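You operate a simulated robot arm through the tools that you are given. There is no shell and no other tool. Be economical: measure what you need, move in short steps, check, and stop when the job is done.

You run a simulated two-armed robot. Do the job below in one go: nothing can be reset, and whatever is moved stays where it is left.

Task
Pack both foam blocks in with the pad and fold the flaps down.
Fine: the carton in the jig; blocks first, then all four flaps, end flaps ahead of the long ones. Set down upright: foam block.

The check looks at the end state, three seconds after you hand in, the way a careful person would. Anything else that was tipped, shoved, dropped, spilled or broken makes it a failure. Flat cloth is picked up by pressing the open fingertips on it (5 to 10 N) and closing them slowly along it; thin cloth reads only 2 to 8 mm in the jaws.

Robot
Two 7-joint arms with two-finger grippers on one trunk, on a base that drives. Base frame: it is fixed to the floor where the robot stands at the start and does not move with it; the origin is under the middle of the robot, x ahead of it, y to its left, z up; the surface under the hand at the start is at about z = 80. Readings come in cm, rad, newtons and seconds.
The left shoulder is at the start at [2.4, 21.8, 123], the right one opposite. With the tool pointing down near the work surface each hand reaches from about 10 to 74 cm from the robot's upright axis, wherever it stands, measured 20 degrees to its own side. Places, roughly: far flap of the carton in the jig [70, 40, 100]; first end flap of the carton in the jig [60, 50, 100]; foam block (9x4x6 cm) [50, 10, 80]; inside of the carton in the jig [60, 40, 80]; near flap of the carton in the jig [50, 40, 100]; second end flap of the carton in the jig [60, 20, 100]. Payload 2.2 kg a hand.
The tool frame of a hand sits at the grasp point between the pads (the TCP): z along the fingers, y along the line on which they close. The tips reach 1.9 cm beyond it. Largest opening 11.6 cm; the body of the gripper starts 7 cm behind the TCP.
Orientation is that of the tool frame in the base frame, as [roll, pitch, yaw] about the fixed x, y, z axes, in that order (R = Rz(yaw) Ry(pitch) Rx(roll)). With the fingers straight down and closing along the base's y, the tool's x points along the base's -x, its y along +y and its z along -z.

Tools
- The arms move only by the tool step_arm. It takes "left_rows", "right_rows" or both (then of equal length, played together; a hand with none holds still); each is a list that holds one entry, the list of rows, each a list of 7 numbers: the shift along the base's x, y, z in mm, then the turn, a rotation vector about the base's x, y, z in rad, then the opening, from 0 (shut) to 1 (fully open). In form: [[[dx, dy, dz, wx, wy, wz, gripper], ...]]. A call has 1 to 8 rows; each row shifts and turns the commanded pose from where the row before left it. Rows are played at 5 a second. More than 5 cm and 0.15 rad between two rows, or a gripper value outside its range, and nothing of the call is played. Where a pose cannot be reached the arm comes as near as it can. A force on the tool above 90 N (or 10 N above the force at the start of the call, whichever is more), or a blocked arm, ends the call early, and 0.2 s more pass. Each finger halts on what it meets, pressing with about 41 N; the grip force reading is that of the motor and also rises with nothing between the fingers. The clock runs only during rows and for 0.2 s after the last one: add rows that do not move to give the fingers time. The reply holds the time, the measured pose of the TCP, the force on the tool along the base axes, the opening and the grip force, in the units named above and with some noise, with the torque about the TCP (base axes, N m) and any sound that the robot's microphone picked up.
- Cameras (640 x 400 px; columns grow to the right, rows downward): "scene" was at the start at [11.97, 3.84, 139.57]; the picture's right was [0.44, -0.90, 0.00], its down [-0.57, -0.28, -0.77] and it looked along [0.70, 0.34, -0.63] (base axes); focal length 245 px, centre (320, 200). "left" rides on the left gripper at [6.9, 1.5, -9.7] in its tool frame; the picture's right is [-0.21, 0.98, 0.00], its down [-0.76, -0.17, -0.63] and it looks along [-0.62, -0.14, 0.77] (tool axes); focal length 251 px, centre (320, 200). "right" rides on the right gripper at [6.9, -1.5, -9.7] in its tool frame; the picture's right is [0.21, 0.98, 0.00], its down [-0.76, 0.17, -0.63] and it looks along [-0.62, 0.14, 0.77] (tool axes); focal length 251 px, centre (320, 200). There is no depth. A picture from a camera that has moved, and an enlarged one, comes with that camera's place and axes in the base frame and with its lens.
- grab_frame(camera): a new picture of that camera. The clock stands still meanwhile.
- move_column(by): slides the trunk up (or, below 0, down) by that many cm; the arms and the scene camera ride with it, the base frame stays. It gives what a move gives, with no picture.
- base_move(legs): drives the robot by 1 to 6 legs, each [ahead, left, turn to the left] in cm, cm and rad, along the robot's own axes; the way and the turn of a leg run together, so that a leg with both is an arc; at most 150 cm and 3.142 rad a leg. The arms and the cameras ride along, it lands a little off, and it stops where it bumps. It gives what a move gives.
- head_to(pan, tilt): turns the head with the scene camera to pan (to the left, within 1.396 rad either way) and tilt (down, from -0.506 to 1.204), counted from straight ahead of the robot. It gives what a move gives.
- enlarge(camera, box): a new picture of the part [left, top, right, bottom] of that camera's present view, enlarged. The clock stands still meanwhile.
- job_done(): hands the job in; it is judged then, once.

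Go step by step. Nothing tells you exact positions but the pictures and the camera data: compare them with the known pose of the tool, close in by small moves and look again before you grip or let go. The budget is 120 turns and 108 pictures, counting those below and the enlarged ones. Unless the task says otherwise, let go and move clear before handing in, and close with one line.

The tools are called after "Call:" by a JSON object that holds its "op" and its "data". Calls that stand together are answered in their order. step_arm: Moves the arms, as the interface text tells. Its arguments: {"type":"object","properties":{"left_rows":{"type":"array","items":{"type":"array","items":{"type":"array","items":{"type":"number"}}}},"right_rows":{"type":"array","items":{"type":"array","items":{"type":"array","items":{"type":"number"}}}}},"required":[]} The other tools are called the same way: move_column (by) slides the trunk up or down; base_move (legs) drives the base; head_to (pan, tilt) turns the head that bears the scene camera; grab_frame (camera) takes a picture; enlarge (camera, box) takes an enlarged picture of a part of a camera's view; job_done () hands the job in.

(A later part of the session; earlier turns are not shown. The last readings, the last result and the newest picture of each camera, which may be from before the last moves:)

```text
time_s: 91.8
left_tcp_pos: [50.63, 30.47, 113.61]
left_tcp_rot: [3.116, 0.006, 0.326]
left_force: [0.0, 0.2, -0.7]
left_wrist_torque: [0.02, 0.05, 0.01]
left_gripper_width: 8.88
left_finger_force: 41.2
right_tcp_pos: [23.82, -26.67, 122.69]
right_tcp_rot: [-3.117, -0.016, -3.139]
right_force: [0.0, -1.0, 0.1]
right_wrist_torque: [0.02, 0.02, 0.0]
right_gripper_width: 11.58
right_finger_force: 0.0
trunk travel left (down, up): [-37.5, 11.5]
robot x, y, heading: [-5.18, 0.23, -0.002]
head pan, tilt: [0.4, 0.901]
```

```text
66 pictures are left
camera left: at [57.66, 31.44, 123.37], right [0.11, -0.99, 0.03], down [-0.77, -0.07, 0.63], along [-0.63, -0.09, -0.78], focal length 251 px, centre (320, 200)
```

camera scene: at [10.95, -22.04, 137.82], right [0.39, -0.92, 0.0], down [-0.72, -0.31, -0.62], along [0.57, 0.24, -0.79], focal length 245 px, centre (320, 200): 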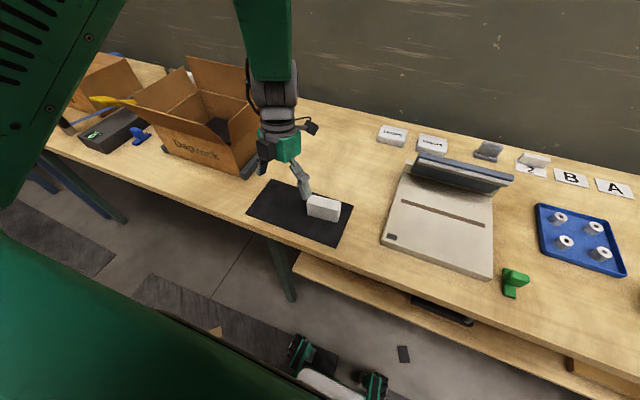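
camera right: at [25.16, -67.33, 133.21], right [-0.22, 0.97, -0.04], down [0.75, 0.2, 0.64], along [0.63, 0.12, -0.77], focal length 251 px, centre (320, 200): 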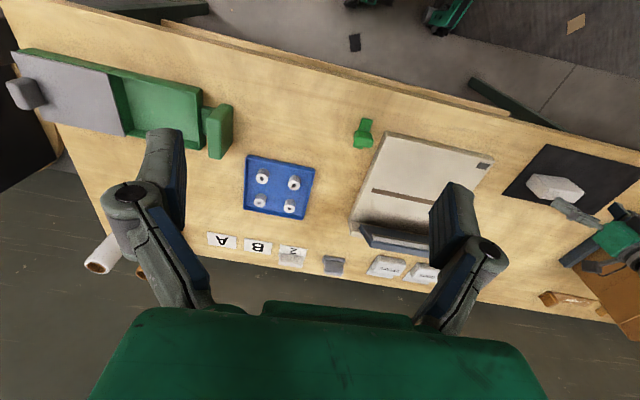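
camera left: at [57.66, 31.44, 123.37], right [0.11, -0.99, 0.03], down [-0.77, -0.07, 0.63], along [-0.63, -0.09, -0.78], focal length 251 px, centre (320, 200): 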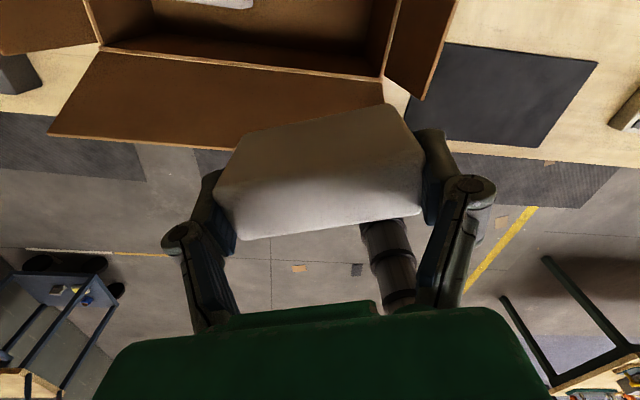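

Call:
{"op": "step_arm", "data": {"left_rows": [[[20, 0, 0, 0.012, 0, -0.11, 0.7], [20, 0, 0, 0.012, 0, -0.11, 0.7], [20, 0, 0, 0, 0, -0.106, 0.7], [9, 0, 0, 0, 0, 0, 0.7], [0, 0, 0, 0, 0, 0, 0.7], [0, 0, 0, 0, 0, 0, 0.7], [0, 0, 0, 0, 0, 0, 0.7]]]}}

Call:
{"op": "step_arm", "data": {"left_rows": [[[0, 0, 0, 0, 0, 0, 0.7], [0, 0, 0, 0, 0, 0, 0.7]]]}}

Call:
{"op": "grab_frame", "data": {"camera": "left"}}

```text
time_s: 93.5
left_tcp_pos: [57.43, 30.09, 113.75]
left_tcp_rot: [-3.14, -0.001, -0.003]
left_force: [0.1, 0.5, -0.8]
left_wrist_torque: [0.0, 0.0, 0.04]
left_gripper_width: 8.88
left_finger_force: 41.0
right_tcp_pos: [23.79, -26.82, 122.62]
right_tcp_rot: [-3.119, -0.017, 3.142]
right_force: [0.3, -0.2, -0.5]
right_wrist_torque: [0.03, 0.01, -0.02]
right_gripper_width: 11.59
right_finger_force: 0.0
trunk travel left (down, up): [-37.5, 11.5]
robot x, y, heading: [-5.37, 0.13, 0.001]
head pan, tilt: [0.4, 0.901]
```

```text
time_s: 94.0
left_tcp_pos: [57.49, 30.11, 113.72]
left_tcp_rot: [-3.14, -0.003, -0.004]
left_force: [-0.2, 1.2, -1.3]
left_wrist_torque: [-0.01, 0.03, -0.01]
left_gripper_width: 8.88
left_finger_force: 40.8
right_tcp_pos: [23.8, -26.81, 122.54]
right_tcp_rot: [-3.119, -0.017, -3.14]
right_force: [-0.4, -0.1, 0.3]
right_wrist_torque: [0.0, 0.0, 0.02]
right_gripper_width: 11.61
right_finger_force: 0.2
trunk travel left (down, up): [-37.5, 11.5]
robot x, y, heading: [-5.22, 0.43, 0.002]
head pan, tilt: [0.4, 0.901]
```

```text
65 pictures are left
camera left: at [64.35, 28.45, 123.34], right [-0.22, -0.98, 0.0], down [-0.76, 0.17, 0.63], along [-0.62, 0.14, -0.78], focal length 251 px, centre (320, 200)
```

left: 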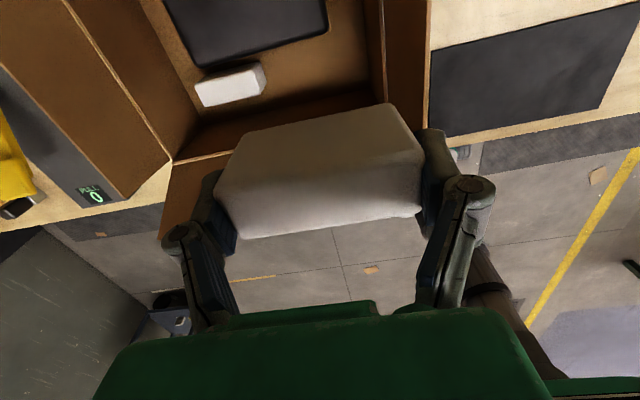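

Block A spans y 38–47, so B goes centred at y≈30.2. I'll descend in stages.

Call:
{"op": "step_arm", "data": {"left_rows": [[[0, 0, -40, 0, 0, 0, 0.7], [0, 1, -40, 0, 0, 0, 0.7], [0, 1, -40, 0, 0, 0, 0.7], [0, 0, -40, 0, 0, 0, 0.7], [0, 0, -40, 0, 0, 0, 0.7], [0, 0, -30, 0, 0, 0, 0.7], [0, 0, 0, 0, 0, 0, 0.7], [0, 0, 0, 0, 0, 0, 0.7]]]}}

Call:
{"op": "grab_frame", "data": {"camera": "left"}}

Call:
{"op": "grab_frame", "data": {"camera": "scene"}}

```text
time_s: 95.8
left_tcp_pos: [57.59, 30.53, 90.7]
left_tcp_rot: [-3.14, 0.0, -0.005]
left_force: [0.6, -0.6, -0.4]
left_wrist_torque: [-0.02, -0.01, 0.0]
left_gripper_width: 8.87
left_finger_force: 40.9
right_tcp_pos: [23.71, -26.85, 122.64]
right_tcp_rot: [-3.118, -0.017, -3.141]
right_force: [-0.2, -0.7, -0.8]
right_wrist_torque: [0.01, 0.02, 0.02]
right_gripper_width: 11.58
right_finger_force: 0.0
trunk travel left (down, up): [-37.5, 11.5]
robot x, y, heading: [-4.84, 0.09, -0.002]
head pan, tilt: [0.4, 0.901]
```

```text
64 pictures are left
camera left: at [64.49, 28.93, 100.36], right [-0.22, -0.98, 0.0], down [-0.76, 0.17, 0.63], along [-0.62, 0.14, -0.78], focal length 251 px, centre (320, 200)
```

left: 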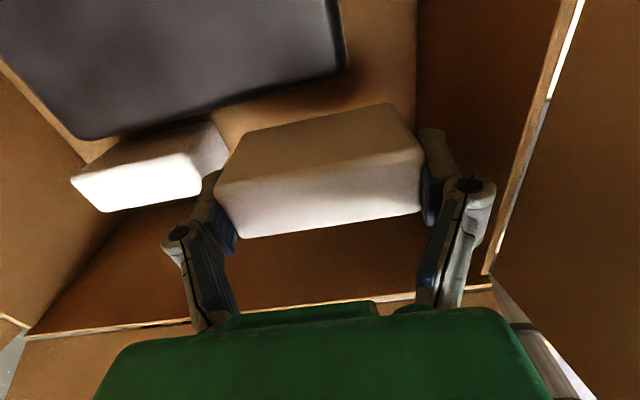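

```text
63 pictures are left
camera scene: at [6.24, 2.73, 137.81], right [0.39, -0.92, 0.0], down [-0.72, -0.3, -0.62], along [0.57, 0.24, -0.79], focal length 245 px, centre (320, 200)
```

scene: 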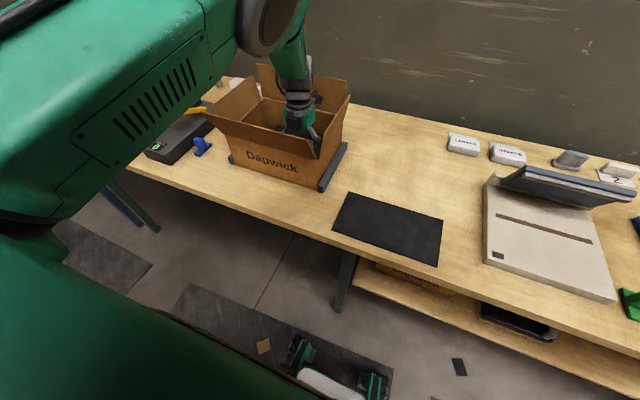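

Call:
{"op": "step_arm", "data": {"left_rows": [[[-2, 0, -20, 0, 0, 0, 0.7], [0, 0, -20, 0, 0, 0, 0.7], [0, 0, -9, 0, 0, 0, 0.7], [0, 0, -3, 0, 0, 0, 0.7], [0, 0, -2, 0, 0, 0, 0.7], [0, 0, 0, 0, 0, 0, 0.7], [0, 0, 0, 0, 0, 0, 0.7]]]}}

Call:
{"op": "grab_frame", "data": {"camera": "left"}}

```text
time_s: 97.5
left_tcp_pos: [57.42, 30.32, 85.2]
left_tcp_rot: [-3.141, -0.002, -0.003]
left_force: [0.5, 0.4, 0.5]
left_wrist_torque: [-0.02, 0.02, 0.0]
left_gripper_width: 8.88
left_finger_force: 40.4
right_tcp_pos: [23.86, -26.93, 122.64]
right_tcp_rot: [-3.119, -0.017, -3.141]
right_force: [0.3, 0.4, 0.4]
right_wrist_torque: [0.0, -0.01, 0.02]
right_gripper_width: 11.6
right_finger_force: 0.1
trunk travel left (down, up): [-37.5, 11.5]
robot x, y, heading: [-5.41, -0.14, 0.004]
head pan, tilt: [0.4, 0.901]
```

```text
62 pictures are left
camera left: at [64.15, 28.73, 94.92], right [-0.22, -0.98, 0.0], down [-0.76, 0.17, 0.63], along [-0.62, 0.14, -0.78], focal length 251 px, centre (320, 200)
```

left: 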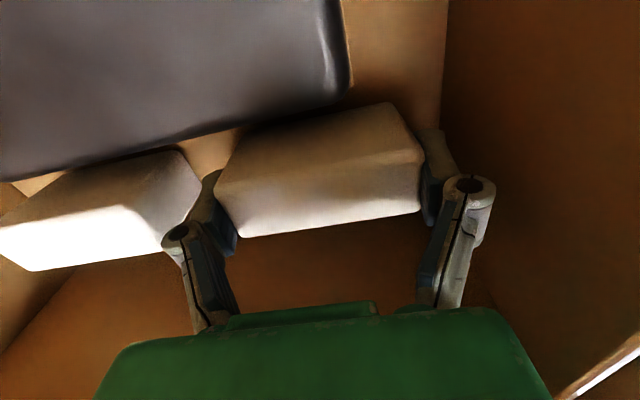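

Call:
{"op": "step_arm", "data": {"left_rows": [[[0, 0, -2, 0, 0, 0, 0.7], [0, 0, 0, 0, 0, 0, 0.7], [0, 0, 0, 0, 0, 0, 0.8], [0, 0, 0, 0, 0, 0, 0.84], [0, 0, 0, 0, 0, 0, 0.84]]]}}

Call:
{"op": "step_arm", "data": {"left_rows": [[[0, 0, 15, 0, 0, 0, 0.84], [0, 0, 30, 0, 0, 0, 0.84], [0, 0, 45, 0, 0, 0, 0.84], [0, 0, 45, 0, 0, 0, 0.84], [0, 0, 45, 0, 0, 0, 0.84], [0, 0, 45, 0, 0, 0, 0.84], [0, 0, 45, 0, 0, 0, 0.84], [0, 0, 0, 0, 0, 0, 0.84]]]}}

Call:
{"op": "grab_frame", "data": {"camera": "left"}}

```text
time_s: 98.7
left_tcp_pos: [57.3, 30.31, 85.0]
left_tcp_rot: [-3.138, -0.003, -0.002]
left_force: [-0.2, 0.7, 0.9]
left_wrist_torque: [0.0, 0.01, 0.01]
left_gripper_width: 9.74
left_finger_force: 0.0
right_tcp_pos: [23.72, -26.86, 122.54]
right_tcp_rot: [-3.119, -0.018, -3.141]
right_force: [0.4, -0.6, -0.6]
right_wrist_torque: [0.02, 0.02, 0.02]
right_gripper_width: 11.61
right_finger_force: 0.0
trunk travel left (down, up): [-37.5, 11.5]
robot x, y, heading: [-5.15, 0.18, -0.004]
head pan, tilt: [0.4, 0.901]
```

```text
time_s: 100.5
left_tcp_pos: [57.35, 30.2, 112.04]
left_tcp_rot: [-3.138, 0.001, -0.003]
left_force: [0.1, -0.4, -0.4]
left_wrist_torque: [-0.01, -0.01, 0.02]
left_gripper_width: 9.76
left_finger_force: 0.1
right_tcp_pos: [23.97, -26.81, 122.7]
right_tcp_rot: [-3.119, -0.015, -3.141]
right_force: [0.3, -0.8, 0.0]
right_wrist_torque: [0.02, 0.0, -0.02]
right_gripper_width: 11.58
right_finger_force: 0.0
trunk travel left (down, up): [-37.5, 11.5]
robot x, y, heading: [-5.21, 0.43, -0.001]
head pan, tilt: [0.4, 0.901]
```

```text
61 pictures are left
camera left: at [64.2, 28.6, 121.73], right [-0.22, -0.98, 0.0], down [-0.76, 0.17, 0.63], along [-0.62, 0.14, -0.77], focal length 251 px, centre (320, 200)
```

left: 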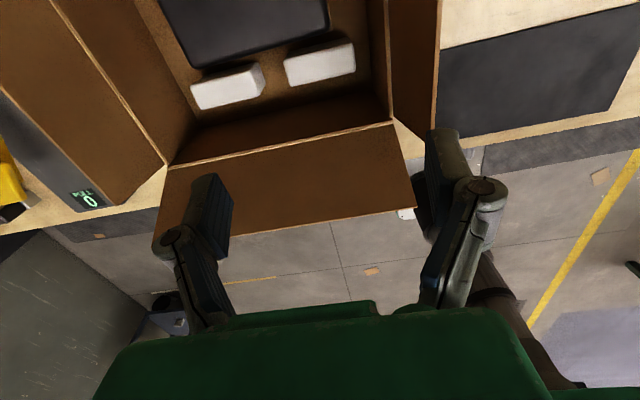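

Both blocks are in front of the pad, upright. Next are the flaps: I'll turn both hands so the open fingertips lie along the end flaps' hinges, then drive to stand in front of the carton.

Call:
{"op": "step_arm", "data": {"left_rows": [[[-5, 0, 10, 0, 0, -0.145, 0.84], [-5, 0, 10, 0, 0, -0.145, 0.84], [-5, 0, 10, 0, 0, -0.145, 0.84], [-5, 0, 10, 0, 0, -0.145, 0.84], [-5, 0, 10, 0, 0, -0.145, 0.84], [0, 0, 0, 0, 0, -0.145, 0.84], [0, 0, 0, 0, 0, -0.145, 0.84], [0, 0, 0, 0, 0, -0.145, 0.84]]], "right_rows": [[[20, 0, 0, 0, 0, -0.145, 0.84], [20, 0, 0, 0, 0, -0.145, 0.84], [20, 0, 0, 0, 0, -0.145, 0.84], [20, 0, 0, 0, 0, -0.145, 0.84], [20, 0, 0, 0, 0, -0.145, 0.84], [20, 0, 0, 0, 0, -0.145, 0.84], [20, 0, 0, 0, 0, -0.145, 0.84], [20, 0, 0, 0, 0, -0.145, 0.84]]]}}

Call:
{"op": "step_arm", "data": {"left_rows": [[[0, 0, 0, 0, 0, -0.14, 0.84], [0, 0, 0, 0, 0, -0.135, 0.84], [0, 0, 0, 0, 0, -0.135, 0.84], [0, 0, 0, 0, 0, 0, 0.84]]], "right_rows": [[[20, 0, 0, 0, 0, -0.14, 0.84], [10, 0, 0, 0, 0, -0.135, 0.84], [10, 0, 0, 0, 0, -0.135, 0.84], [0, 0, 0, 0, 0, 0, 0.84]]]}}

Call:
{"op": "base_move", "data": {"legs": [[0, 33, 0], [8, 0, 0]]}}

Call:
{"op": "grab_frame", "data": {"camera": "scene"}}

```text
time_s: 102.2
left_tcp_pos: [54.92, 30.5, 116.94]
left_tcp_rot: [3.14, -0.004, -1.167]
left_force: [1.5, -0.2, -0.9]
left_wrist_torque: [-0.04, 0.01, -0.01]
left_gripper_width: 9.73
left_finger_force: 0.1
right_tcp_pos: [39.91, -26.88, 122.96]
right_tcp_rot: [-3.116, -0.006, 1.981]
right_force: [-0.4, -0.1, -0.6]
right_wrist_torque: [-0.03, 0.03, -0.01]
right_gripper_width: 9.75
right_finger_force: 0.0
trunk travel left (down, up): [-37.5, 11.5]
robot x, y, heading: [-5.4, -0.07, -0.003]
head pan, tilt: [0.4, 0.901]
```

```text
time_s: 103.2
left_tcp_pos: [54.99, 30.49, 117.02]
left_tcp_rot: [-3.141, -0.002, -1.577]
left_force: [-0.1, -0.2, -0.5]
left_wrist_torque: [-0.01, 0.0, 0.0]
left_gripper_width: 9.75
left_finger_force: 0.0
right_tcp_pos: [43.98, -26.75, 122.97]
right_tcp_rot: [-3.118, -0.006, 1.572]
right_force: [0.0, 0.0, -0.5]
right_wrist_torque: [-0.01, -0.01, 0.02]
right_gripper_width: 9.75
right_finger_force: 0.0
trunk travel left (down, up): [-37.5, 11.5]
robot x, y, heading: [-5.43, 0.0, 0.0]
head pan, tilt: [0.4, 0.901]
```

```text
time_s: 106.1
left_tcp_pos: [62.75, 63.31, 117.13]
left_tcp_rot: [-3.139, 0.0, -1.579]
left_force: [0.0, -0.5, -0.8]
left_wrist_torque: [-0.02, 0.0, -0.02]
left_gripper_width: 9.75
left_finger_force: 0.1
right_tcp_pos: [51.34, 6.21, 122.86]
right_tcp_rot: [-3.117, -0.009, 1.568]
right_force: [0.4, 0.3, -0.6]
right_wrist_torque: [0.0, 0.05, -0.01]
right_gripper_width: 9.72
right_finger_force: 0.1
trunk travel left (down, up): [-37.5, 11.5]
robot x, y, heading: [2.95, 33.64, -0.005]
head pan, tilt: [0.4, 0.901]
```

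```text
60 pictures are left
camera scene: at [13.78, 37.57, 137.8], right [0.38, -0.92, 0.01], down [-0.72, -0.31, -0.62], along [0.57, 0.23, -0.79], focal length 245 px, centre (320, 200)
```

scene: 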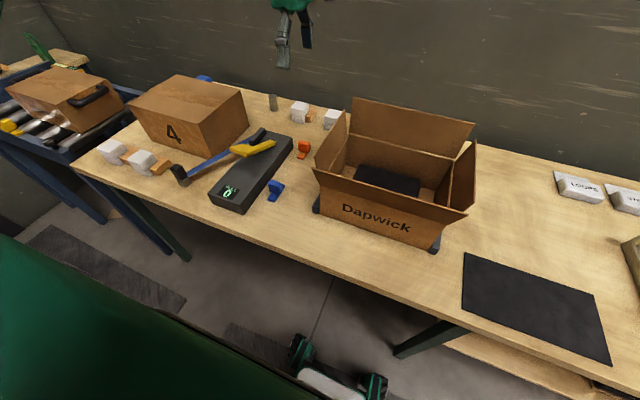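

Call:
{"op": "enlarge", "data": {"camera": "scene", "box": [300, 80, 490, 260]}}

```text
2.22 times, centred on (395, 170) of scene
camera zoom: at [13.78, 37.57, 137.8], right [0.38, -0.92, 0.01], down [-0.72, -0.31, -0.62], along [0.57, 0.23, -0.79], focal length 544 px, centre (153, 267)
```

zoom: 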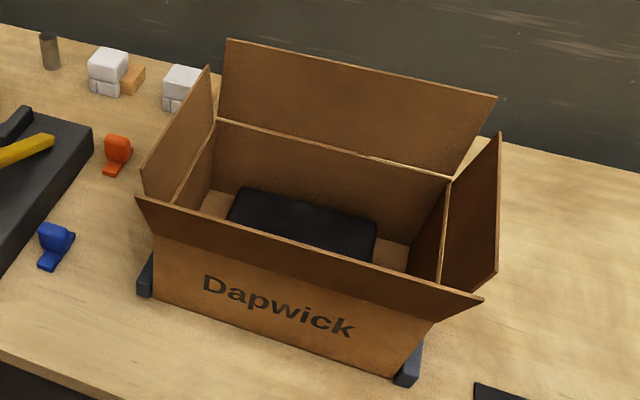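

The end flaps stand about 8 cm high and lean slightly outward. I'll bring both hands down outside them.

Call:
{"op": "step_arm", "data": {"left_rows": [[[0, -6, -22, 0, 0, 0, 1], [0, -6, -22, 0, 0, 0, 1], [0, -6, -22, 0, 0, 0, 1], [0, -6, -22, 0, 0, 0, 1], [0, -6, -22, 0, 0, 0, 1], [0, -6, -22, 0, 0, 0, 1], [0, -6, -22, 0, 0, 0, 1], [0, -6, -22, 0, 0, 0, 1]]], "right_rows": [[[28, 14, -10, 0, -0.024, 0, 1], [28, 14, -10, 0, 0, 0, 1], [28, 14, -10, 0, 0, 0, 1], [28, 14, -10, 0, 0, 0, 1], [0, 12, -46, 0, 0, 0, 1], [0, 12, -46, 0, 0, 0, 1], [0, 12, -46, 0, 0, 0, 1], [0, 12, -46, 0, 0, 0, 1]]]}}

Call:
{"op": "step_arm", "data": {"left_rows": [[[0, 0, 0, 0, 0, 0, 1], [0, 0, 0, 0, 0, 0, 1]]]}}

Call:
{"op": "head_to", "data": {"pan": 0.1, "tilt": 0.75}}

Call:
{"op": "grab_frame", "data": {"camera": "scene"}}

```text
time_s: 107.9
left_tcp_pos: [63.19, 56.8, 99.74]
left_tcp_rot: [3.139, 0.011, -1.58]
left_force: [0.8, 0.0, 1.0]
left_wrist_torque: [0.05, 0.02, 0.01]
left_gripper_width: 11.57
left_finger_force: 0.0
right_tcp_pos: [62.63, 14.69, 100.13]
right_tcp_rot: [-3.141, -0.022, 1.565]
right_force: [-0.4, -1.6, 0.7]
right_wrist_torque: [0.01, -0.02, 0.01]
right_gripper_width: 11.6
right_finger_force: 0.0
trunk travel left (down, up): [-37.5, 11.5]
robot x, y, heading: [2.55, 33.63, -0.012]
head pan, tilt: [0.4, 0.901]
```

```text
time_s: 108.7
left_tcp_pos: [62.47, 59.17, 99.85]
left_tcp_rot: [-3.137, 0.001, -1.573]
left_force: [-0.5, -0.3, 0.0]
left_wrist_torque: [0.01, -0.03, 0.0]
left_gripper_width: 11.6
left_finger_force: 0.1
right_tcp_pos: [61.81, 17.44, 100.86]
right_tcp_rot: [3.135, -0.009, 1.576]
right_force: [-0.2, 0.9, 0.5]
right_wrist_torque: [-0.04, 0.0, 0.03]
right_gripper_width: 11.61
right_finger_force: 0.0
trunk travel left (down, up): [-37.5, 11.5]
robot x, y, heading: [3.1, 34.23, -0.016]
head pan, tilt: [0.4, 0.901]
stopped in row 2 (left hand): the arm was blocked; the commanded pose is now the measured one
```

```text
time_s: 109.5
left_tcp_pos: [62.57, 60.27, 99.67]
left_tcp_rot: [-3.139, -0.007, -1.57]
left_force: [-0.1, 1.1, 0.4]
left_wrist_torque: [-0.13, -0.01, 0.03]
left_gripper_width: 11.57
left_finger_force: 0.0
right_tcp_pos: [61.8, 18.3, 100.89]
right_tcp_rot: [3.137, -0.004, 1.575]
right_force: [0.3, 0.9, 0.2]
right_wrist_torque: [-0.12, 0.0, 0.02]
right_gripper_width: 11.61
right_finger_force: 0.0
trunk travel left (down, up): [-37.5, 11.5]
robot x, y, heading: [3.03, 34.47, -0.01]
head pan, tilt: [0.099, 0.75]
```

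```text
58 pictures are left
camera scene: at [15.56, 37.36, 138.94], right [0.1, -1.0, 0.02], down [-0.68, -0.08, -0.73], along [0.72, 0.06, -0.69], focal length 245 px, centre (320, 200)
```

scene: 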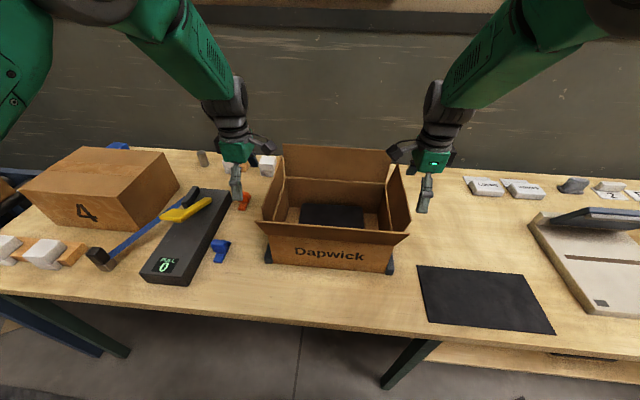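

Call:
{"op": "step_arm", "data": {"left_rows": [[[0, 0, 0, 0, 0, 0, 1], [0, 0, 0, 0, 0, 0, 1], [0, 0, 0, 0, 0, 0, 1], [0, 0, 0, 0, 0, 0, 1], [0, 0, 0, 0, 0, 0, 1], [0, 0, 0, 0, 0, 0, 1]]]}}

Call:
{"op": "step_arm", "data": {"left_rows": [[[0, 0, 0, 0, 0, 0, 1], [0, 0, 0, 0, 0, 0, 1]]]}}

Call:
{"op": "step_arm", "data": {"left_rows": [[[0, 0, 0, 0, 0, 0, 1], [0, 0, 0, 0, 0, 0, 1], [0, 0, 0, 0, 0, 0, 1]]]}}

```text
time_s: 110.9
left_tcp_pos: [62.44, 57.71, 100.04]
left_tcp_rot: [-3.136, 0.01, -1.576]
left_force: [0.2, -0.1, -1.4]
left_wrist_torque: [0.02, 0.04, 0.02]
left_gripper_width: 11.6
left_finger_force: 0.1
right_tcp_pos: [62.03, 15.82, 100.46]
right_tcp_rot: [3.137, -0.021, 1.571]
right_force: [0.6, -0.2, 0.5]
right_wrist_torque: [0.02, -0.03, 0.01]
right_gripper_width: 11.61
right_finger_force: 0.0
trunk travel left (down, up): [-37.5, 11.5]
robot x, y, heading: [2.8, 34.02, -0.004]
head pan, tilt: [0.099, 0.75]
```

```text
time_s: 111.5
left_tcp_pos: [62.52, 57.42, 100.21]
left_tcp_rot: [-3.136, 0.014, -1.578]
left_force: [-0.1, 0.6, 0.9]
left_wrist_torque: [0.02, 0.01, -0.01]
left_gripper_width: 11.6
left_finger_force: 0.1
right_tcp_pos: [61.86, 15.4, 100.5]
right_tcp_rot: [3.139, -0.025, 1.571]
right_force: [0.2, -0.5, 1.0]
right_wrist_torque: [0.04, 0.05, 0.01]
right_gripper_width: 11.61
right_finger_force: 0.0
trunk travel left (down, up): [-37.5, 11.5]
robot x, y, heading: [2.65, 34.21, -0.007]
head pan, tilt: [0.099, 0.75]
```

```text
time_s: 112.3
left_tcp_pos: [62.45, 58.28, 100.02]
left_tcp_rot: [-3.138, 0.007, -1.576]
left_force: [0.0, 1.1, -0.1]
left_wrist_torque: [0.0, 0.02, 0.01]
left_gripper_width: 11.55
left_finger_force: 0.1
right_tcp_pos: [61.92, 16.46, 100.55]
right_tcp_rot: [3.135, -0.016, 1.573]
right_force: [0.3, -0.3, 0.9]
right_wrist_torque: [0.01, -0.02, 0.0]
right_gripper_width: 11.57
right_finger_force: 0.1
trunk travel left (down, up): [-37.5, 11.5]
robot x, y, heading: [3.01, 34.24, -0.004]
head pan, tilt: [0.099, 0.75]
```

Only a small sway remains. I'll sweep both end flaps inward together.

Call:
{"op": "step_arm", "data": {"left_rows": [[[0, -20, -11, 0, 0, 0, 1], [0, -18, 0, 0, 0, 0, 1], [0, -9, 11, 0, 0, 0, 1], [0, -16, 9, 0, 0, 0, 1], [0, -14, -8, 0, 0, 0, 1], [0, -12, -11, 0, 0, 0, 1], [0, -10, -11, 0, 0, 0, 1]]], "right_rows": [[[0, 27, -16, 0, 0, 0, 1], [0, 18, 0, 0, 0, 0, 1], [0, 9, 11, 0, 0, 0, 1], [0, 16, 9, 0, 0, 0, 1], [0, 14, -8, 0, 0, 0, 1], [0, 12, -11, 0, 0, 0, 1], [0, 10, -11, 0, 0, 0, 1]]]}}

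Call:
{"op": "grab_frame", "data": {"camera": "scene"}}

```text
time_s: 113.9
left_tcp_pos: [62.68, 49.41, 97.55]
left_tcp_rot: [-3.139, -0.001, -1.575]
left_force: [0.1, 0.9, -0.5]
left_wrist_torque: [-0.1, 0.01, 0.0]
left_gripper_width: 11.59
left_finger_force: 0.0
right_tcp_pos: [62.19, 27.96, 98.09]
right_tcp_rot: [3.136, -0.017, 1.563]
right_force: [0.5, 1.4, -0.3]
right_wrist_torque: [-0.02, 0.03, -0.02]
right_gripper_width: 11.6
right_finger_force: 0.1
trunk travel left (down, up): [-37.5, 11.5]
robot x, y, heading: [2.92, 33.96, -0.007]
head pan, tilt: [0.099, 0.75]
```

```text
57 pictures are left
camera scene: at [15.65, 36.24, 138.95], right [0.09, -1.0, 0.01], down [-0.68, -0.07, -0.73], along [0.72, 0.06, -0.69], focal length 245 px, centre (320, 200)
```

scene: 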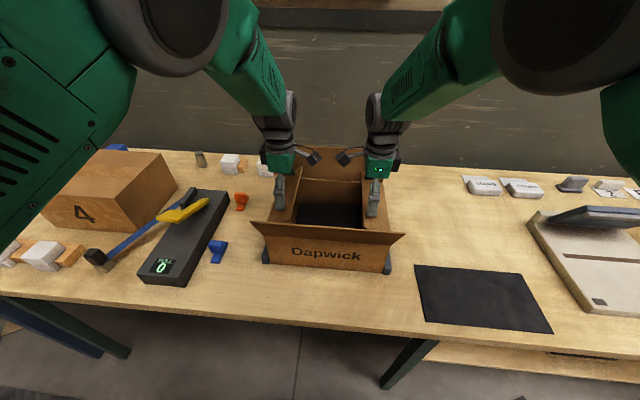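

Both flaps are folding in. I'll continue pressing them flat.

Call:
{"op": "step_arm", "data": {"left_rows": [[[0, -6, -8, 0, 0, 0, 1], [0, -4, -8, 0, 0, 0, 1], [0, 0, -7, 0, 0, 0, 1], [0, 0, 0, 0, 0, 0, 1]]], "right_rows": [[[0, 4, -10, 0, 0, 0, 1], [0, 2, -10, 0, 0, 0, 1], [0, 0, -9, 0, 0, 0, 1], [0, 0, 0, 0, 0, 0, 1]]]}}

Call:
{"op": "enlarge", "data": {"camera": "scene", "box": [230, 120, 420, 290]}}

Call:
{"op": "grab_frame", "data": {"camera": "left"}}

```text
time_s: 114.9
left_tcp_pos: [62.57, 47.91, 95.47]
left_tcp_rot: [-3.138, 0.002, -1.571]
left_force: [-0.7, -0.4, -0.5]
left_wrist_torque: [-0.01, -0.01, -0.02]
left_gripper_width: 11.61
left_finger_force: 0.1
right_tcp_pos: [61.8, 27.92, 94.83]
right_tcp_rot: [3.139, -0.014, 1.572]
right_force: [-0.2, 1.1, 0.2]
right_wrist_torque: [-0.02, 0.01, -0.02]
right_gripper_width: 11.61
right_finger_force: 0.0
trunk travel left (down, up): [-37.5, 11.5]
robot x, y, heading: [2.7, 34.05, -0.004]
head pan, tilt: [0.099, 0.75]
```

```text
2.35 times, centred on (325, 205) of scene
camera zoom: at [15.57, 35.39, 138.98], right [0.09, -1.0, 0.0], down [-0.68, -0.07, -0.73], along [0.72, 0.07, -0.69], focal length 576 px, centre (308, 188)
```

zoom: 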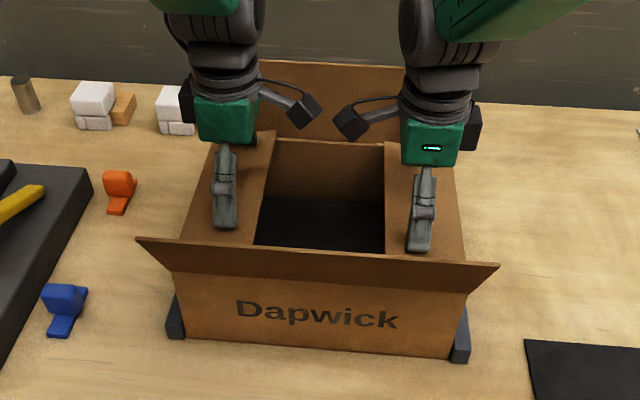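

```text
55 pictures are left
camera left: at [60.96, 40.83, 105.18], right [-0.98, 0.21, 0.0], down [0.16, 0.76, 0.63], along [0.14, 0.62, -0.77], focal length 251 px, centre (320, 200)
```

left: 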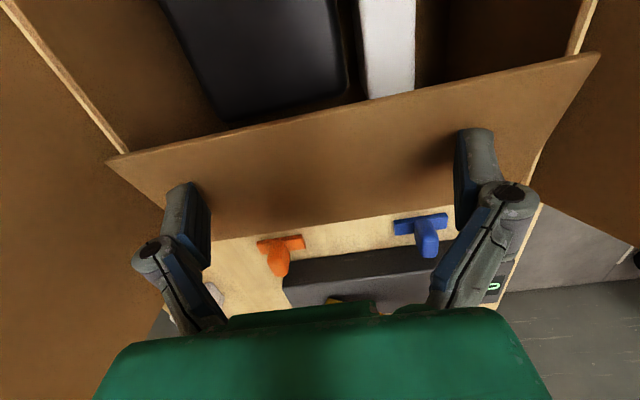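

Call:
{"op": "step_arm", "data": {"left_rows": [[[0, 0, -6, 0, 0, 0, 1], [0, 0, -6, 0, 0, 0, 1], [0, 0, -6, 0, 0, 0, 1], [0, 0, 0, 0, 0, 0, 1]]], "right_rows": [[[0, 0, -4, 0, 0, 0, 1], [0, 0, -4, 0, 0, 0, 1], [0, 0, -4, 0, 0, 0, 1], [0, 0, 0, 0, 0, 0, 1]]]}}

Call:
{"op": "grab_frame", "data": {"camera": "left"}}

Call:
{"op": "step_arm", "data": {"left_rows": [[[0, 0, 10, 0, 0, 0, 1], [0, 0, 20, 0, 0, 0, 1], [0, 0, 30, 0, 0, 0, 1], [0, 0, 30, 0, 0, 0, 1], [0, 0, 0, 0, 0, 0, 1]]]}}

Call:
{"op": "enlarge", "data": {"camera": "scene", "box": [230, 120, 420, 290]}}

```text
time_s: 115.9
left_tcp_pos: [62.46, 47.52, 93.92]
left_tcp_rot: [-3.136, 0.008, -1.576]
left_force: [-0.3, 4.4, 12.1]
left_wrist_torque: [0.11, 0.75, -0.35]
left_gripper_width: 11.62
left_finger_force: 0.3
right_tcp_pos: [61.92, 27.85, 93.89]
right_tcp_rot: [3.136, -0.016, 1.573]
right_force: [-0.3, 1.3, 0.4]
right_wrist_torque: [-0.04, 0.03, 0.01]
right_gripper_width: 11.57
right_finger_force: 0.1
trunk travel left (down, up): [-37.5, 11.5]
robot x, y, heading: [2.64, 34.31, -0.006]
head pan, tilt: [0.099, 0.75]
```

```text
54 pictures are left
camera left: at [60.94, 40.51, 103.48], right [-0.98, 0.22, 0.0], down [0.17, 0.75, 0.64], along [0.14, 0.62, -0.77], focal length 251 px, centre (320, 200)
```

left: 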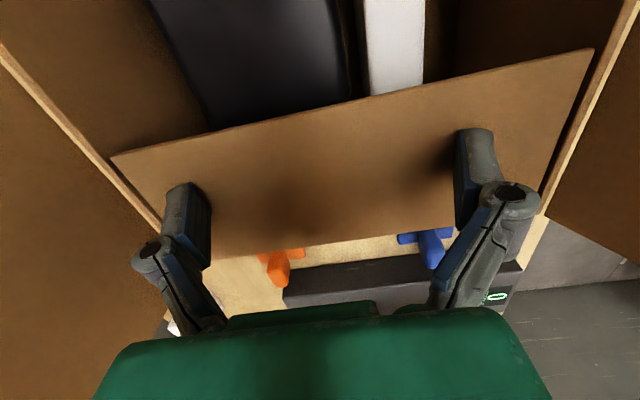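

```text
time_s: 117.1
left_tcp_pos: [62.24, 48.3, 102.41]
left_tcp_rot: [3.135, -0.005, -1.56]
left_force: [-0.4, -0.7, 0.0]
left_wrist_torque: [0.0, -0.04, -0.05]
left_gripper_width: 11.58
left_finger_force: 0.2
right_tcp_pos: [61.98, 27.83, 93.82]
right_tcp_rot: [3.137, -0.016, 1.573]
right_force: [-1.3, -2.4, 6.0]
right_wrist_torque: [-0.11, 0.39, 0.14]
right_gripper_width: 11.58
right_finger_force: 0.1
trunk travel left (down, up): [-37.5, 11.5]
robot x, y, heading: [2.42, 34.32, -0.008]
head pan, tilt: [0.099, 0.75]
```

```text
2.35 times, centred on (325, 205) of scene
camera zoom: at [15.46, 34.76, 138.99], right [0.09, -1.0, 0.0], down [-0.68, -0.06, -0.73], along [0.73, 0.07, -0.69], focal length 576 px, centre (308, 188)
```

zoom: 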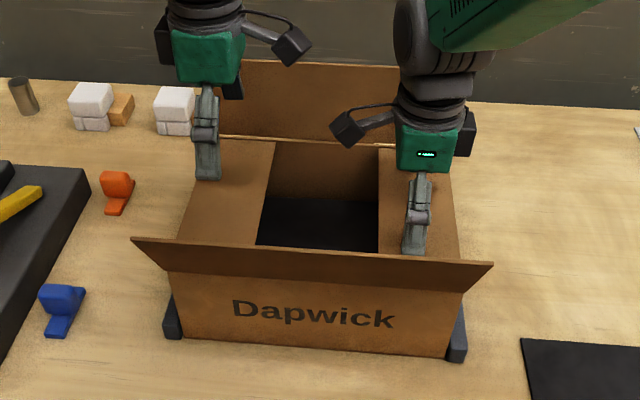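

The end flaps stay flat when released. I'll raise both hands and close the right fingers; the right hand will push the near flap from the robot's side.

Call:
{"op": "step_arm", "data": {"left_rows": [[[0, 0, 30, 0, 0, 0, 1], [0, 10, 30, 0, 0, 0, 1], [0, 10, 20, 0, 0, 0, 1], [0, 10, 20, 0, 0, 0, 0.5], [0, 10, 0, 0, 0, 0, 0], [0, 0, 0, 0, 0, 0, 0], [0, 0, 0, 0, 0, 0, 0], [0, 0, 0, 0, 0, 0, 0]]], "right_rows": [[[0, 0, 15, 0, 0, 0, 1], [0, 0, 40, 0, 0, 0, 1], [0, 0, 45, 0, 0, 0, 0.5], [0, 0, 45, 0, 0, 0, 0], [0, 0, 45, 0, 0, 0, 0], [0, 0, 45, 0, 0, 0, 0], [-30, 0, 10, 0, 0, 0, 0], [-30, 0, 0, 0, 0, 0, 0]]]}}

Call:
{"op": "step_arm", "data": {"right_rows": [[[-40, 10, 0, 0, 0, 0, 0], [-40, 20, 0, 0, 0, 0, 0], [-40, 20, 0, 0, 0, 0, 0], [-20, 20, 0, 0, 0, 0, 0], [0, 0, 0, 0, 0, 0, 0], [0, 0, 0, 0, 0, 0, 0]]]}}

Call:
{"op": "grab_frame", "data": {"camera": "scene"}}

Call:
{"op": "grab_frame", "data": {"camera": "left"}}

```text
time_s: 118.6
left_tcp_pos: [61.89, 51.52, 113.28]
left_tcp_rot: [-3.131, 0.007, -1.578]
left_force: [-0.8, 0.5, 0.6]
left_wrist_torque: [0.03, -0.01, 0.01]
left_gripper_width: 0.03
left_finger_force: 28.5
right_tcp_pos: [59.04, 25.9, 107.92]
right_tcp_rot: [-2.953, -0.036, 1.523]
right_force: [-0.1, 0.8, -0.4]
right_wrist_torque: [-0.02, -0.02, 0.0]
right_gripper_width: 0.02
right_finger_force: 28.9
trunk travel left (down, up): [-37.5, 11.5]
robot x, y, heading: [2.6, 34.12, -0.008]
head pan, tilt: [0.099, 0.75]
stopped in row 7 (right hand): the arm was blocked; the commanded pose is now the measured one
```

```text
time_s: 119.3
left_tcp_pos: [61.89, 51.62, 113.4]
left_tcp_rot: [-3.132, 0.005, -1.575]
left_force: [0.0, -0.5, 0.0]
left_wrist_torque: [-0.03, -0.04, 0.0]
left_gripper_width: 0.0
left_finger_force: 28.1
right_tcp_pos: [49.39, 27.56, 100.39]
right_tcp_rot: [-2.8, -0.055, 1.475]
right_force: [15.6, -1.2, 0.6]
right_wrist_torque: [-0.02, -0.24, 0.09]
right_gripper_width: 0.0
right_finger_force: 27.1
trunk travel left (down, up): [-37.5, 11.5]
robot x, y, heading: [2.7, 34.0, -0.007]
head pan, tilt: [0.099, 0.75]
stopped in row 3 (right hand): the arm was blocked; the commanded pose is now the measured one
```

```text
52 pictures are left
camera scene: at [15.82, 34.87, 138.95], right [0.09, -1.0, 0.0], down [-0.68, -0.06, -0.73], along [0.72, 0.07, -0.69], focal length 245 px, centre (320, 200)
```

scene: 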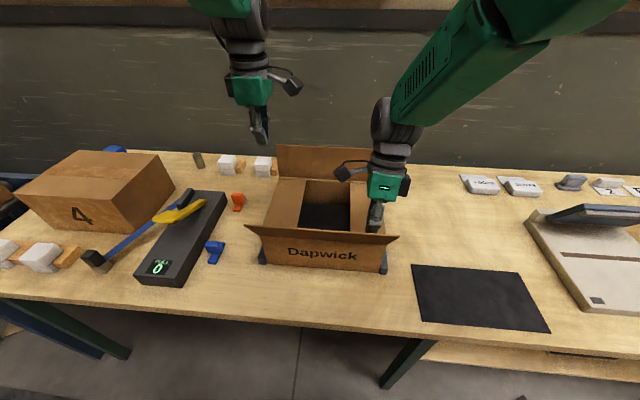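

```text
51 pictures are left
camera left: at [60.11, 44.65, 122.9], right [-0.98, 0.22, -0.01], down [0.16, 0.75, 0.64], along [0.15, 0.62, -0.77], focal length 251 px, centre (320, 200)
```

left: 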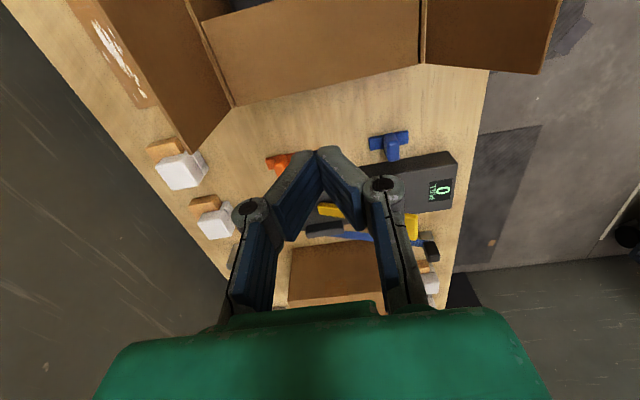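

The right arm has folded up against the body and is pressing lightly on the near flap. I'll move it forward off the flap, raise the trunk to lift clear, then back the robot off a little.

Call:
{"op": "step_arm", "data": {"right_rows": [[[20, 0, 0, 0, 0, 0, 0], [20, 0, 0, 0, 0, 0, 0], [20, 0, 0, 0, 0, 0, 0]]]}}

Call:
{"op": "move_column", "data": {"by": 11}}

Call:
{"op": "grab_frame", "data": {"camera": "scene"}}

```text
time_s: 120.1
left_tcp_pos: [61.64, 51.68, 113.35]
left_tcp_rot: [-3.129, 0.008, -1.576]
left_force: [-0.2, 0.0, -0.2]
left_wrist_torque: [0.01, 0.02, -0.01]
left_gripper_width: 0.0
left_finger_force: 28.6
right_tcp_pos: [54.73, 27.54, 100.52]
right_tcp_rot: [-2.795, -0.05, 1.481]
right_force: [0.8, 0.3, 0.0]
right_wrist_torque: [-0.01, 0.0, -0.05]
right_gripper_width: 0.01
right_finger_force: 28.6
trunk travel left (down, up): [-37.5, 11.5]
robot x, y, heading: [3.02, 34.16, -0.011]
head pan, tilt: [0.099, 0.75]
```

```text
time_s: 121.5
left_tcp_pos: [61.66, 51.45, 124.38]
left_tcp_rot: [-3.127, 0.005, -1.576]
left_force: [0.3, -0.8, -0.5]
left_wrist_torque: [0.01, 0.02, 0.03]
left_gripper_width: 0.0
left_finger_force: 28.3
right_tcp_pos: [54.76, 27.57, 111.45]
right_tcp_rot: [-2.794, -0.049, 1.479]
right_force: [0.0, -0.4, -0.5]
right_wrist_torque: [0.01, 0.02, 0.01]
right_gripper_width: 0.0
right_finger_force: 28.9
trunk travel left (down, up): [-48.5, 0.5]
robot x, y, heading: [2.78, 34.27, -0.006]
head pan, tilt: [0.099, 0.75]
```

```text
50 pictures are left
camera scene: at [15.6, 34.83, 149.97], right [0.09, -1.0, 0.0], down [-0.68, -0.06, -0.73], along [0.72, 0.07, -0.69], focal length 245 px, centre (320, 200)
```

scene: 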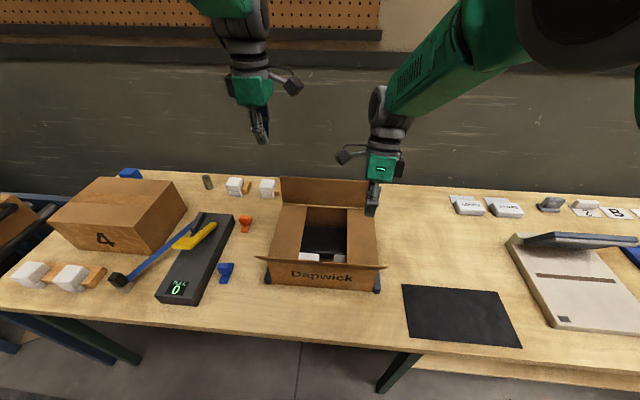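

Call:
{"op": "base_move", "data": {"legs": [[-8, 0, 0]]}}

Call:
{"op": "step_arm", "data": {"right_rows": [[[-14, 35, 0, -0.017, -0.116, 0.03, 0], [-14, 35, 0, -0.017, -0.116, 0.03, 0], [-14, 34, 0, -0.016, -0.116, 0.03, 0], [0, 0, 0, 0, 0, 0, 0], [0, 0, 0, 0, 0, 0, 0]]]}}

Call:
{"op": "grab_frame", "data": {"camera": "scene"}}

```text
time_s: 122.6
left_tcp_pos: [54.16, 51.69, 124.04]
left_tcp_rot: [-3.135, 0.004, -1.572]
left_force: [0.3, 1.2, 0.3]
left_wrist_torque: [0.0, 0.01, -0.02]
left_gripper_width: 0.0
left_finger_force: 28.7
right_tcp_pos: [47.09, 27.52, 111.37]
right_tcp_rot: [-2.789, -0.049, 1.478]
right_force: [-0.4, 0.3, -0.4]
right_wrist_torque: [-0.01, 0.06, 0.02]
right_gripper_width: 0.01
right_finger_force: 28.3
trunk travel left (down, up): [-48.5, 0.5]
robot x, y, heading: [-5.2, 34.12, -0.006]
head pan, tilt: [0.099, 0.75]
```

```text
time_s: 123.5
left_tcp_pos: [52.18, 52.26, 125.0]
left_tcp_rot: [-3.121, 0.0, -1.566]
left_force: [-1.0, -0.3, -0.1]
left_wrist_torque: [-0.03, -0.03, -0.02]
left_gripper_width: 0.02
left_finger_force: 28.5
right_tcp_pos: [38.83, 36.51, 106.04]
right_tcp_rot: [-3.006, -0.031, 1.536]
right_force: [-0.6, 0.4, 1.2]
right_wrist_torque: [0.01, -0.01, -0.02]
right_gripper_width: 0.0
right_finger_force: 29.0
trunk travel left (down, up): [-48.5, 0.5]
robot x, y, heading: [-5.0, 34.15, -0.007]
head pan, tilt: [0.099, 0.75]
stopped in row 4 (right hand): the arm was blocked; the commanded pose is now the measured one
```

```text
49 pictures are left
camera scene: at [7.23, 35.13, 150.02], right [0.09, -1.0, 0.0], down [-0.68, -0.06, -0.73], along [0.73, 0.07, -0.68], focal length 245 px, centre (320, 200)
```

scene: 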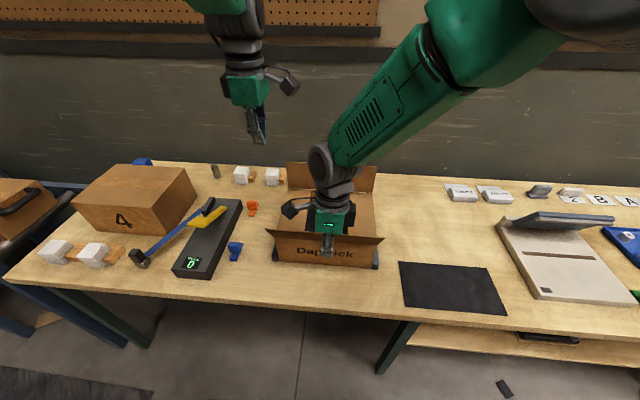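

Call:
{"op": "base_move", "data": {"legs": [[-9, 0, 0]]}}

Call:
{"op": "step_arm", "data": {"right_rows": [[[10, -5, 5, 0, 0, 0.145, 0], [10, -5, 5, 0, 0, 0.145, 0], [10, -5, 5, 0, 0, 0.145, 0], [10, -5, 5, 0, 0, 0.145, 0], [0, 0, 5, 0, 0, 0.145, 0], [0, 0, 5, 0, 0, 0.145, 0], [0, 0, 0, 0, 0, 0.145, 0], [0, 0, 0, 0, 0, 0.145, 0]]]}}

Call:
{"op": "step_arm", "data": {"right_rows": [[[0, 0, 0, 0, 0, 0.145, 0], [0, 0, 0, 0, 0, 0.145, 0], [0, 0, 0, 0, 0, 0.145, 0], [0, 0, 0, 0, 0, 0, 0]]]}}

```text
time_s: 124.6
left_tcp_pos: [43.99, 52.5, 124.17]
left_tcp_rot: [-3.133, 0.003, -1.564]
left_force: [0.6, 0.3, -0.8]
left_wrist_torque: [-0.01, 0.01, 0.01]
left_gripper_width: 0.0
left_finger_force: 28.4
right_tcp_pos: [30.49, 36.43, 105.67]
right_tcp_rot: [-2.995, -0.029, 1.535]
right_force: [-0.2, -0.5, 0.3]
right_wrist_torque: [0.02, -0.02, -0.02]
right_gripper_width: 0.02
right_finger_force: 27.9
trunk travel left (down, up): [-48.5, 0.5]
robot x, y, heading: [-14.15, 34.3, -0.007]
head pan, tilt: [0.099, 0.75]
```

```text
time_s: 126.4
left_tcp_pos: [43.11, 52.38, 124.76]
left_tcp_rot: [-3.125, 0.002, -1.563]
left_force: [0.9, 0.3, 0.2]
left_wrist_torque: [-0.01, -0.01, 0.01]
left_gripper_width: 0.0
left_finger_force: 28.6
right_tcp_pos: [34.1, 33.39, 108.41]
right_tcp_rot: [-3.011, -0.055, 2.665]
right_force: [0.1, 0.5, 0.4]
right_wrist_torque: [-0.01, 0.0, -0.01]
right_gripper_width: 0.01
right_finger_force: 28.1
trunk travel left (down, up): [-48.5, 0.5]
robot x, y, heading: [-13.73, 34.42, -0.002]
head pan, tilt: [0.099, 0.75]
```

```text
time_s: 127.4
left_tcp_pos: [43.03, 52.22, 124.81]
left_tcp_rot: [-3.124, 0.001, -1.563]
left_force: [0.0, -0.3, 0.5]
left_wrist_torque: [0.0, 0.0, 0.01]
left_gripper_width: 0.0
left_finger_force: 28.2
right_tcp_pos: [34.08, 33.4, 108.37]
right_tcp_rot: [-3.022, -0.055, 3.098]
right_force: [-0.4, -0.1, -0.3]
right_wrist_torque: [0.0, 0.01, -0.03]
right_gripper_width: 0.0
right_finger_force: 28.4
trunk travel left (down, up): [-48.5, 0.5]
robot x, y, heading: [-14.45, 33.87, -0.007]
head pan, tilt: [0.099, 0.75]
```

Call:
{"op": "step_arm", "data": {"right_rows": [[[15, 15, 0, 0.06, -0.028, 0.02, 0.5], [15, 15, 0, 0.06, -0.027, 0.02, 1], [15, 16, -20, 0, 0, 0, 1], [15, 0, -35, 0, 0, 0, 1], [10, 0, -38, 0, 0, 0, 1], [0, 0, 0, 0, 0, 0, 1]]]}}

Call:
{"op": "step_arm", "data": {"right_rows": [[[0, 0, 0, 0, 0, 0, 1], [0, 0, 0, 0, 0, 0, 1], [0, 0, 0, 0, 0, 0, 1]]]}}

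Call:
{"op": "grab_frame", "data": {"camera": "right"}}

Call:
{"op": "grab_frame", "data": {"camera": "scene"}}

```text
time_s: 128.8
left_tcp_pos: [43.04, 52.45, 124.57]
left_tcp_rot: [-3.124, 0.0, -1.562]
left_force: [0.2, 0.6, -0.4]
left_wrist_torque: [-0.02, 0.03, 0.02]
left_gripper_width: 0.0
left_finger_force: 28.5
right_tcp_pos: [40.41, 39.06, 99.79]
right_tcp_rot: [-3.125, 0.027, -3.111]
right_force: [-0.7, 0.6, -0.2]
right_wrist_torque: [0.02, 0.01, 0.01]
right_gripper_width: 11.6
right_finger_force: 0.1
trunk travel left (down, up): [-48.5, 0.5]
robot x, y, heading: [-14.15, 34.04, -0.006]
head pan, tilt: [0.099, 0.75]
```

```text
time_s: 129.6
left_tcp_pos: [43.07, 52.38, 124.76]
left_tcp_rot: [-3.122, 0.001, -1.564]
left_force: [0.3, 0.2, -0.9]
left_wrist_torque: [-0.05, 0.03, 0.0]
left_gripper_width: 0.0
left_finger_force: 28.3
right_tcp_pos: [40.45, 39.01, 99.74]
right_tcp_rot: [-3.124, 0.027, -3.111]
right_force: [0.3, 0.2, -0.6]
right_wrist_torque: [0.01, 0.0, 0.0]
right_gripper_width: 11.57
right_finger_force: 0.1
trunk travel left (down, up): [-48.5, 0.5]
robot x, y, heading: [-14.25, 34.23, -0.001]
head pan, tilt: [0.099, 0.75]
```

```text
48 pictures are left
camera right: at [33.28, 37.59, 109.35], right [-0.24, 0.97, -0.02], down [0.73, 0.2, 0.65], along [0.63, 0.14, -0.76], focal length 251 px, centre (320, 200)
```

right: 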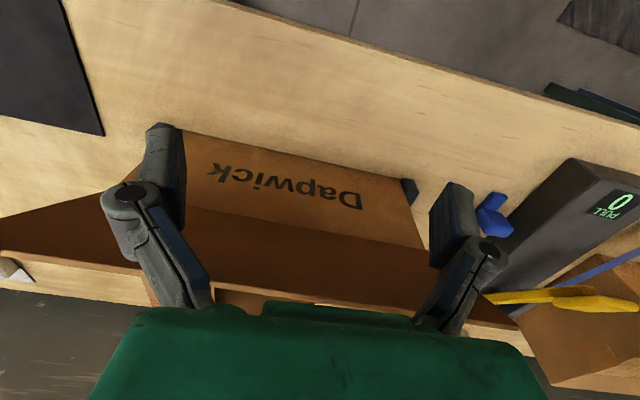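

```text
47 pictures are left
camera scene: at [-1.21, 35.02, 149.98], right [0.09, -1.0, 0.0], down [-0.68, -0.06, -0.73], along [0.72, 0.07, -0.69], focal length 245 px, centre (320, 200)
```

scene: 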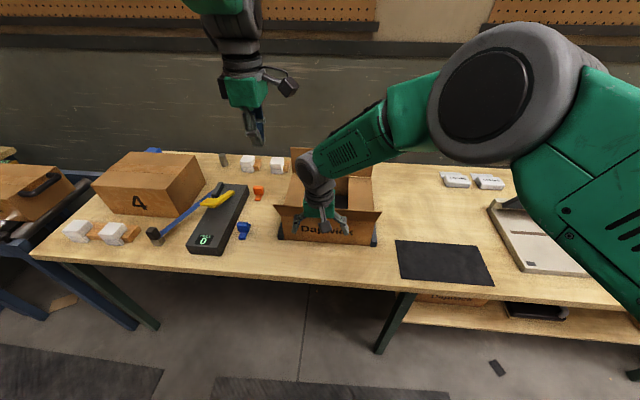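

Call:
{"op": "step_arm", "data": {"right_rows": [[[40, 0, 0, 0, 0, 0, 1], [26, 0, 3, 0, 0, 0, 1], [20, 0, 10, 0, 0, 0, 1], [20, 0, 9, 0, 0, 0, 1], [23, 0, -5, 0, 0, 0, 1], [17, 0, -9, 0, 0, 0, 1], [13, 0, -14, 0, 0, 0, 1], [10, 0, -18, 0, 0, 0, 1]]]}}

Call:
{"op": "grab_frame", "data": {"camera": "scene"}}

Call:
{"op": "grab_frame", "data": {"camera": "right"}}

```text
time_s: 131.4
left_tcp_pos: [43.04, 52.23, 124.69]
left_tcp_rot: [-3.123, 0.001, -1.563]
left_force: [-0.6, 0.0, -1.1]
left_wrist_torque: [0.0, 0.01, -0.03]
left_gripper_width: 0.0
left_finger_force: 28.4
right_tcp_pos: [49.0, 38.7, 98.77]
right_tcp_rot: [-3.124, 0.025, -3.111]
right_force: [-0.1, -0.3, 0.1]
right_wrist_torque: [0.01, 0.05, -0.03]
right_gripper_width: 11.63
right_finger_force: 0.0
right hand out of reach, approached as far as the arm can: row 3, 4, 5, 6, 7, 8
trunk travel left (down, up): [-48.5, 0.5]
robot x, y, heading: [-13.88, 34.41, -0.002]
head pan, tilt: [0.099, 0.75]
```

```text
46 pictures are left
camera scene: at [-1.14, 35.03, 149.97], right [0.09, -1.0, 0.0], down [-0.68, -0.06, -0.73], along [0.72, 0.07, -0.69], focal length 245 px, centre (320, 200)
```

scene: 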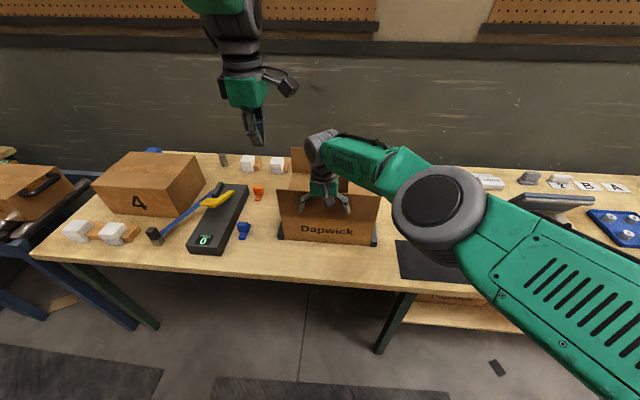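

```text
45 pictures are left
camera right: at [41.89, 37.24, 108.37], right [-0.24, 0.97, -0.02], down [0.73, 0.2, 0.65], along [0.63, 0.14, -0.76], focal length 251 px, centre (320, 200)
```

right: 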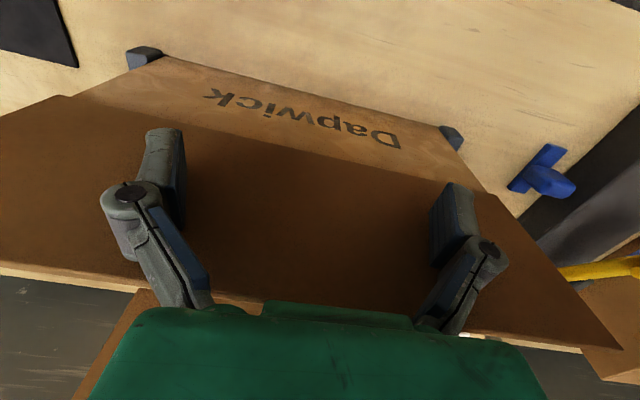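

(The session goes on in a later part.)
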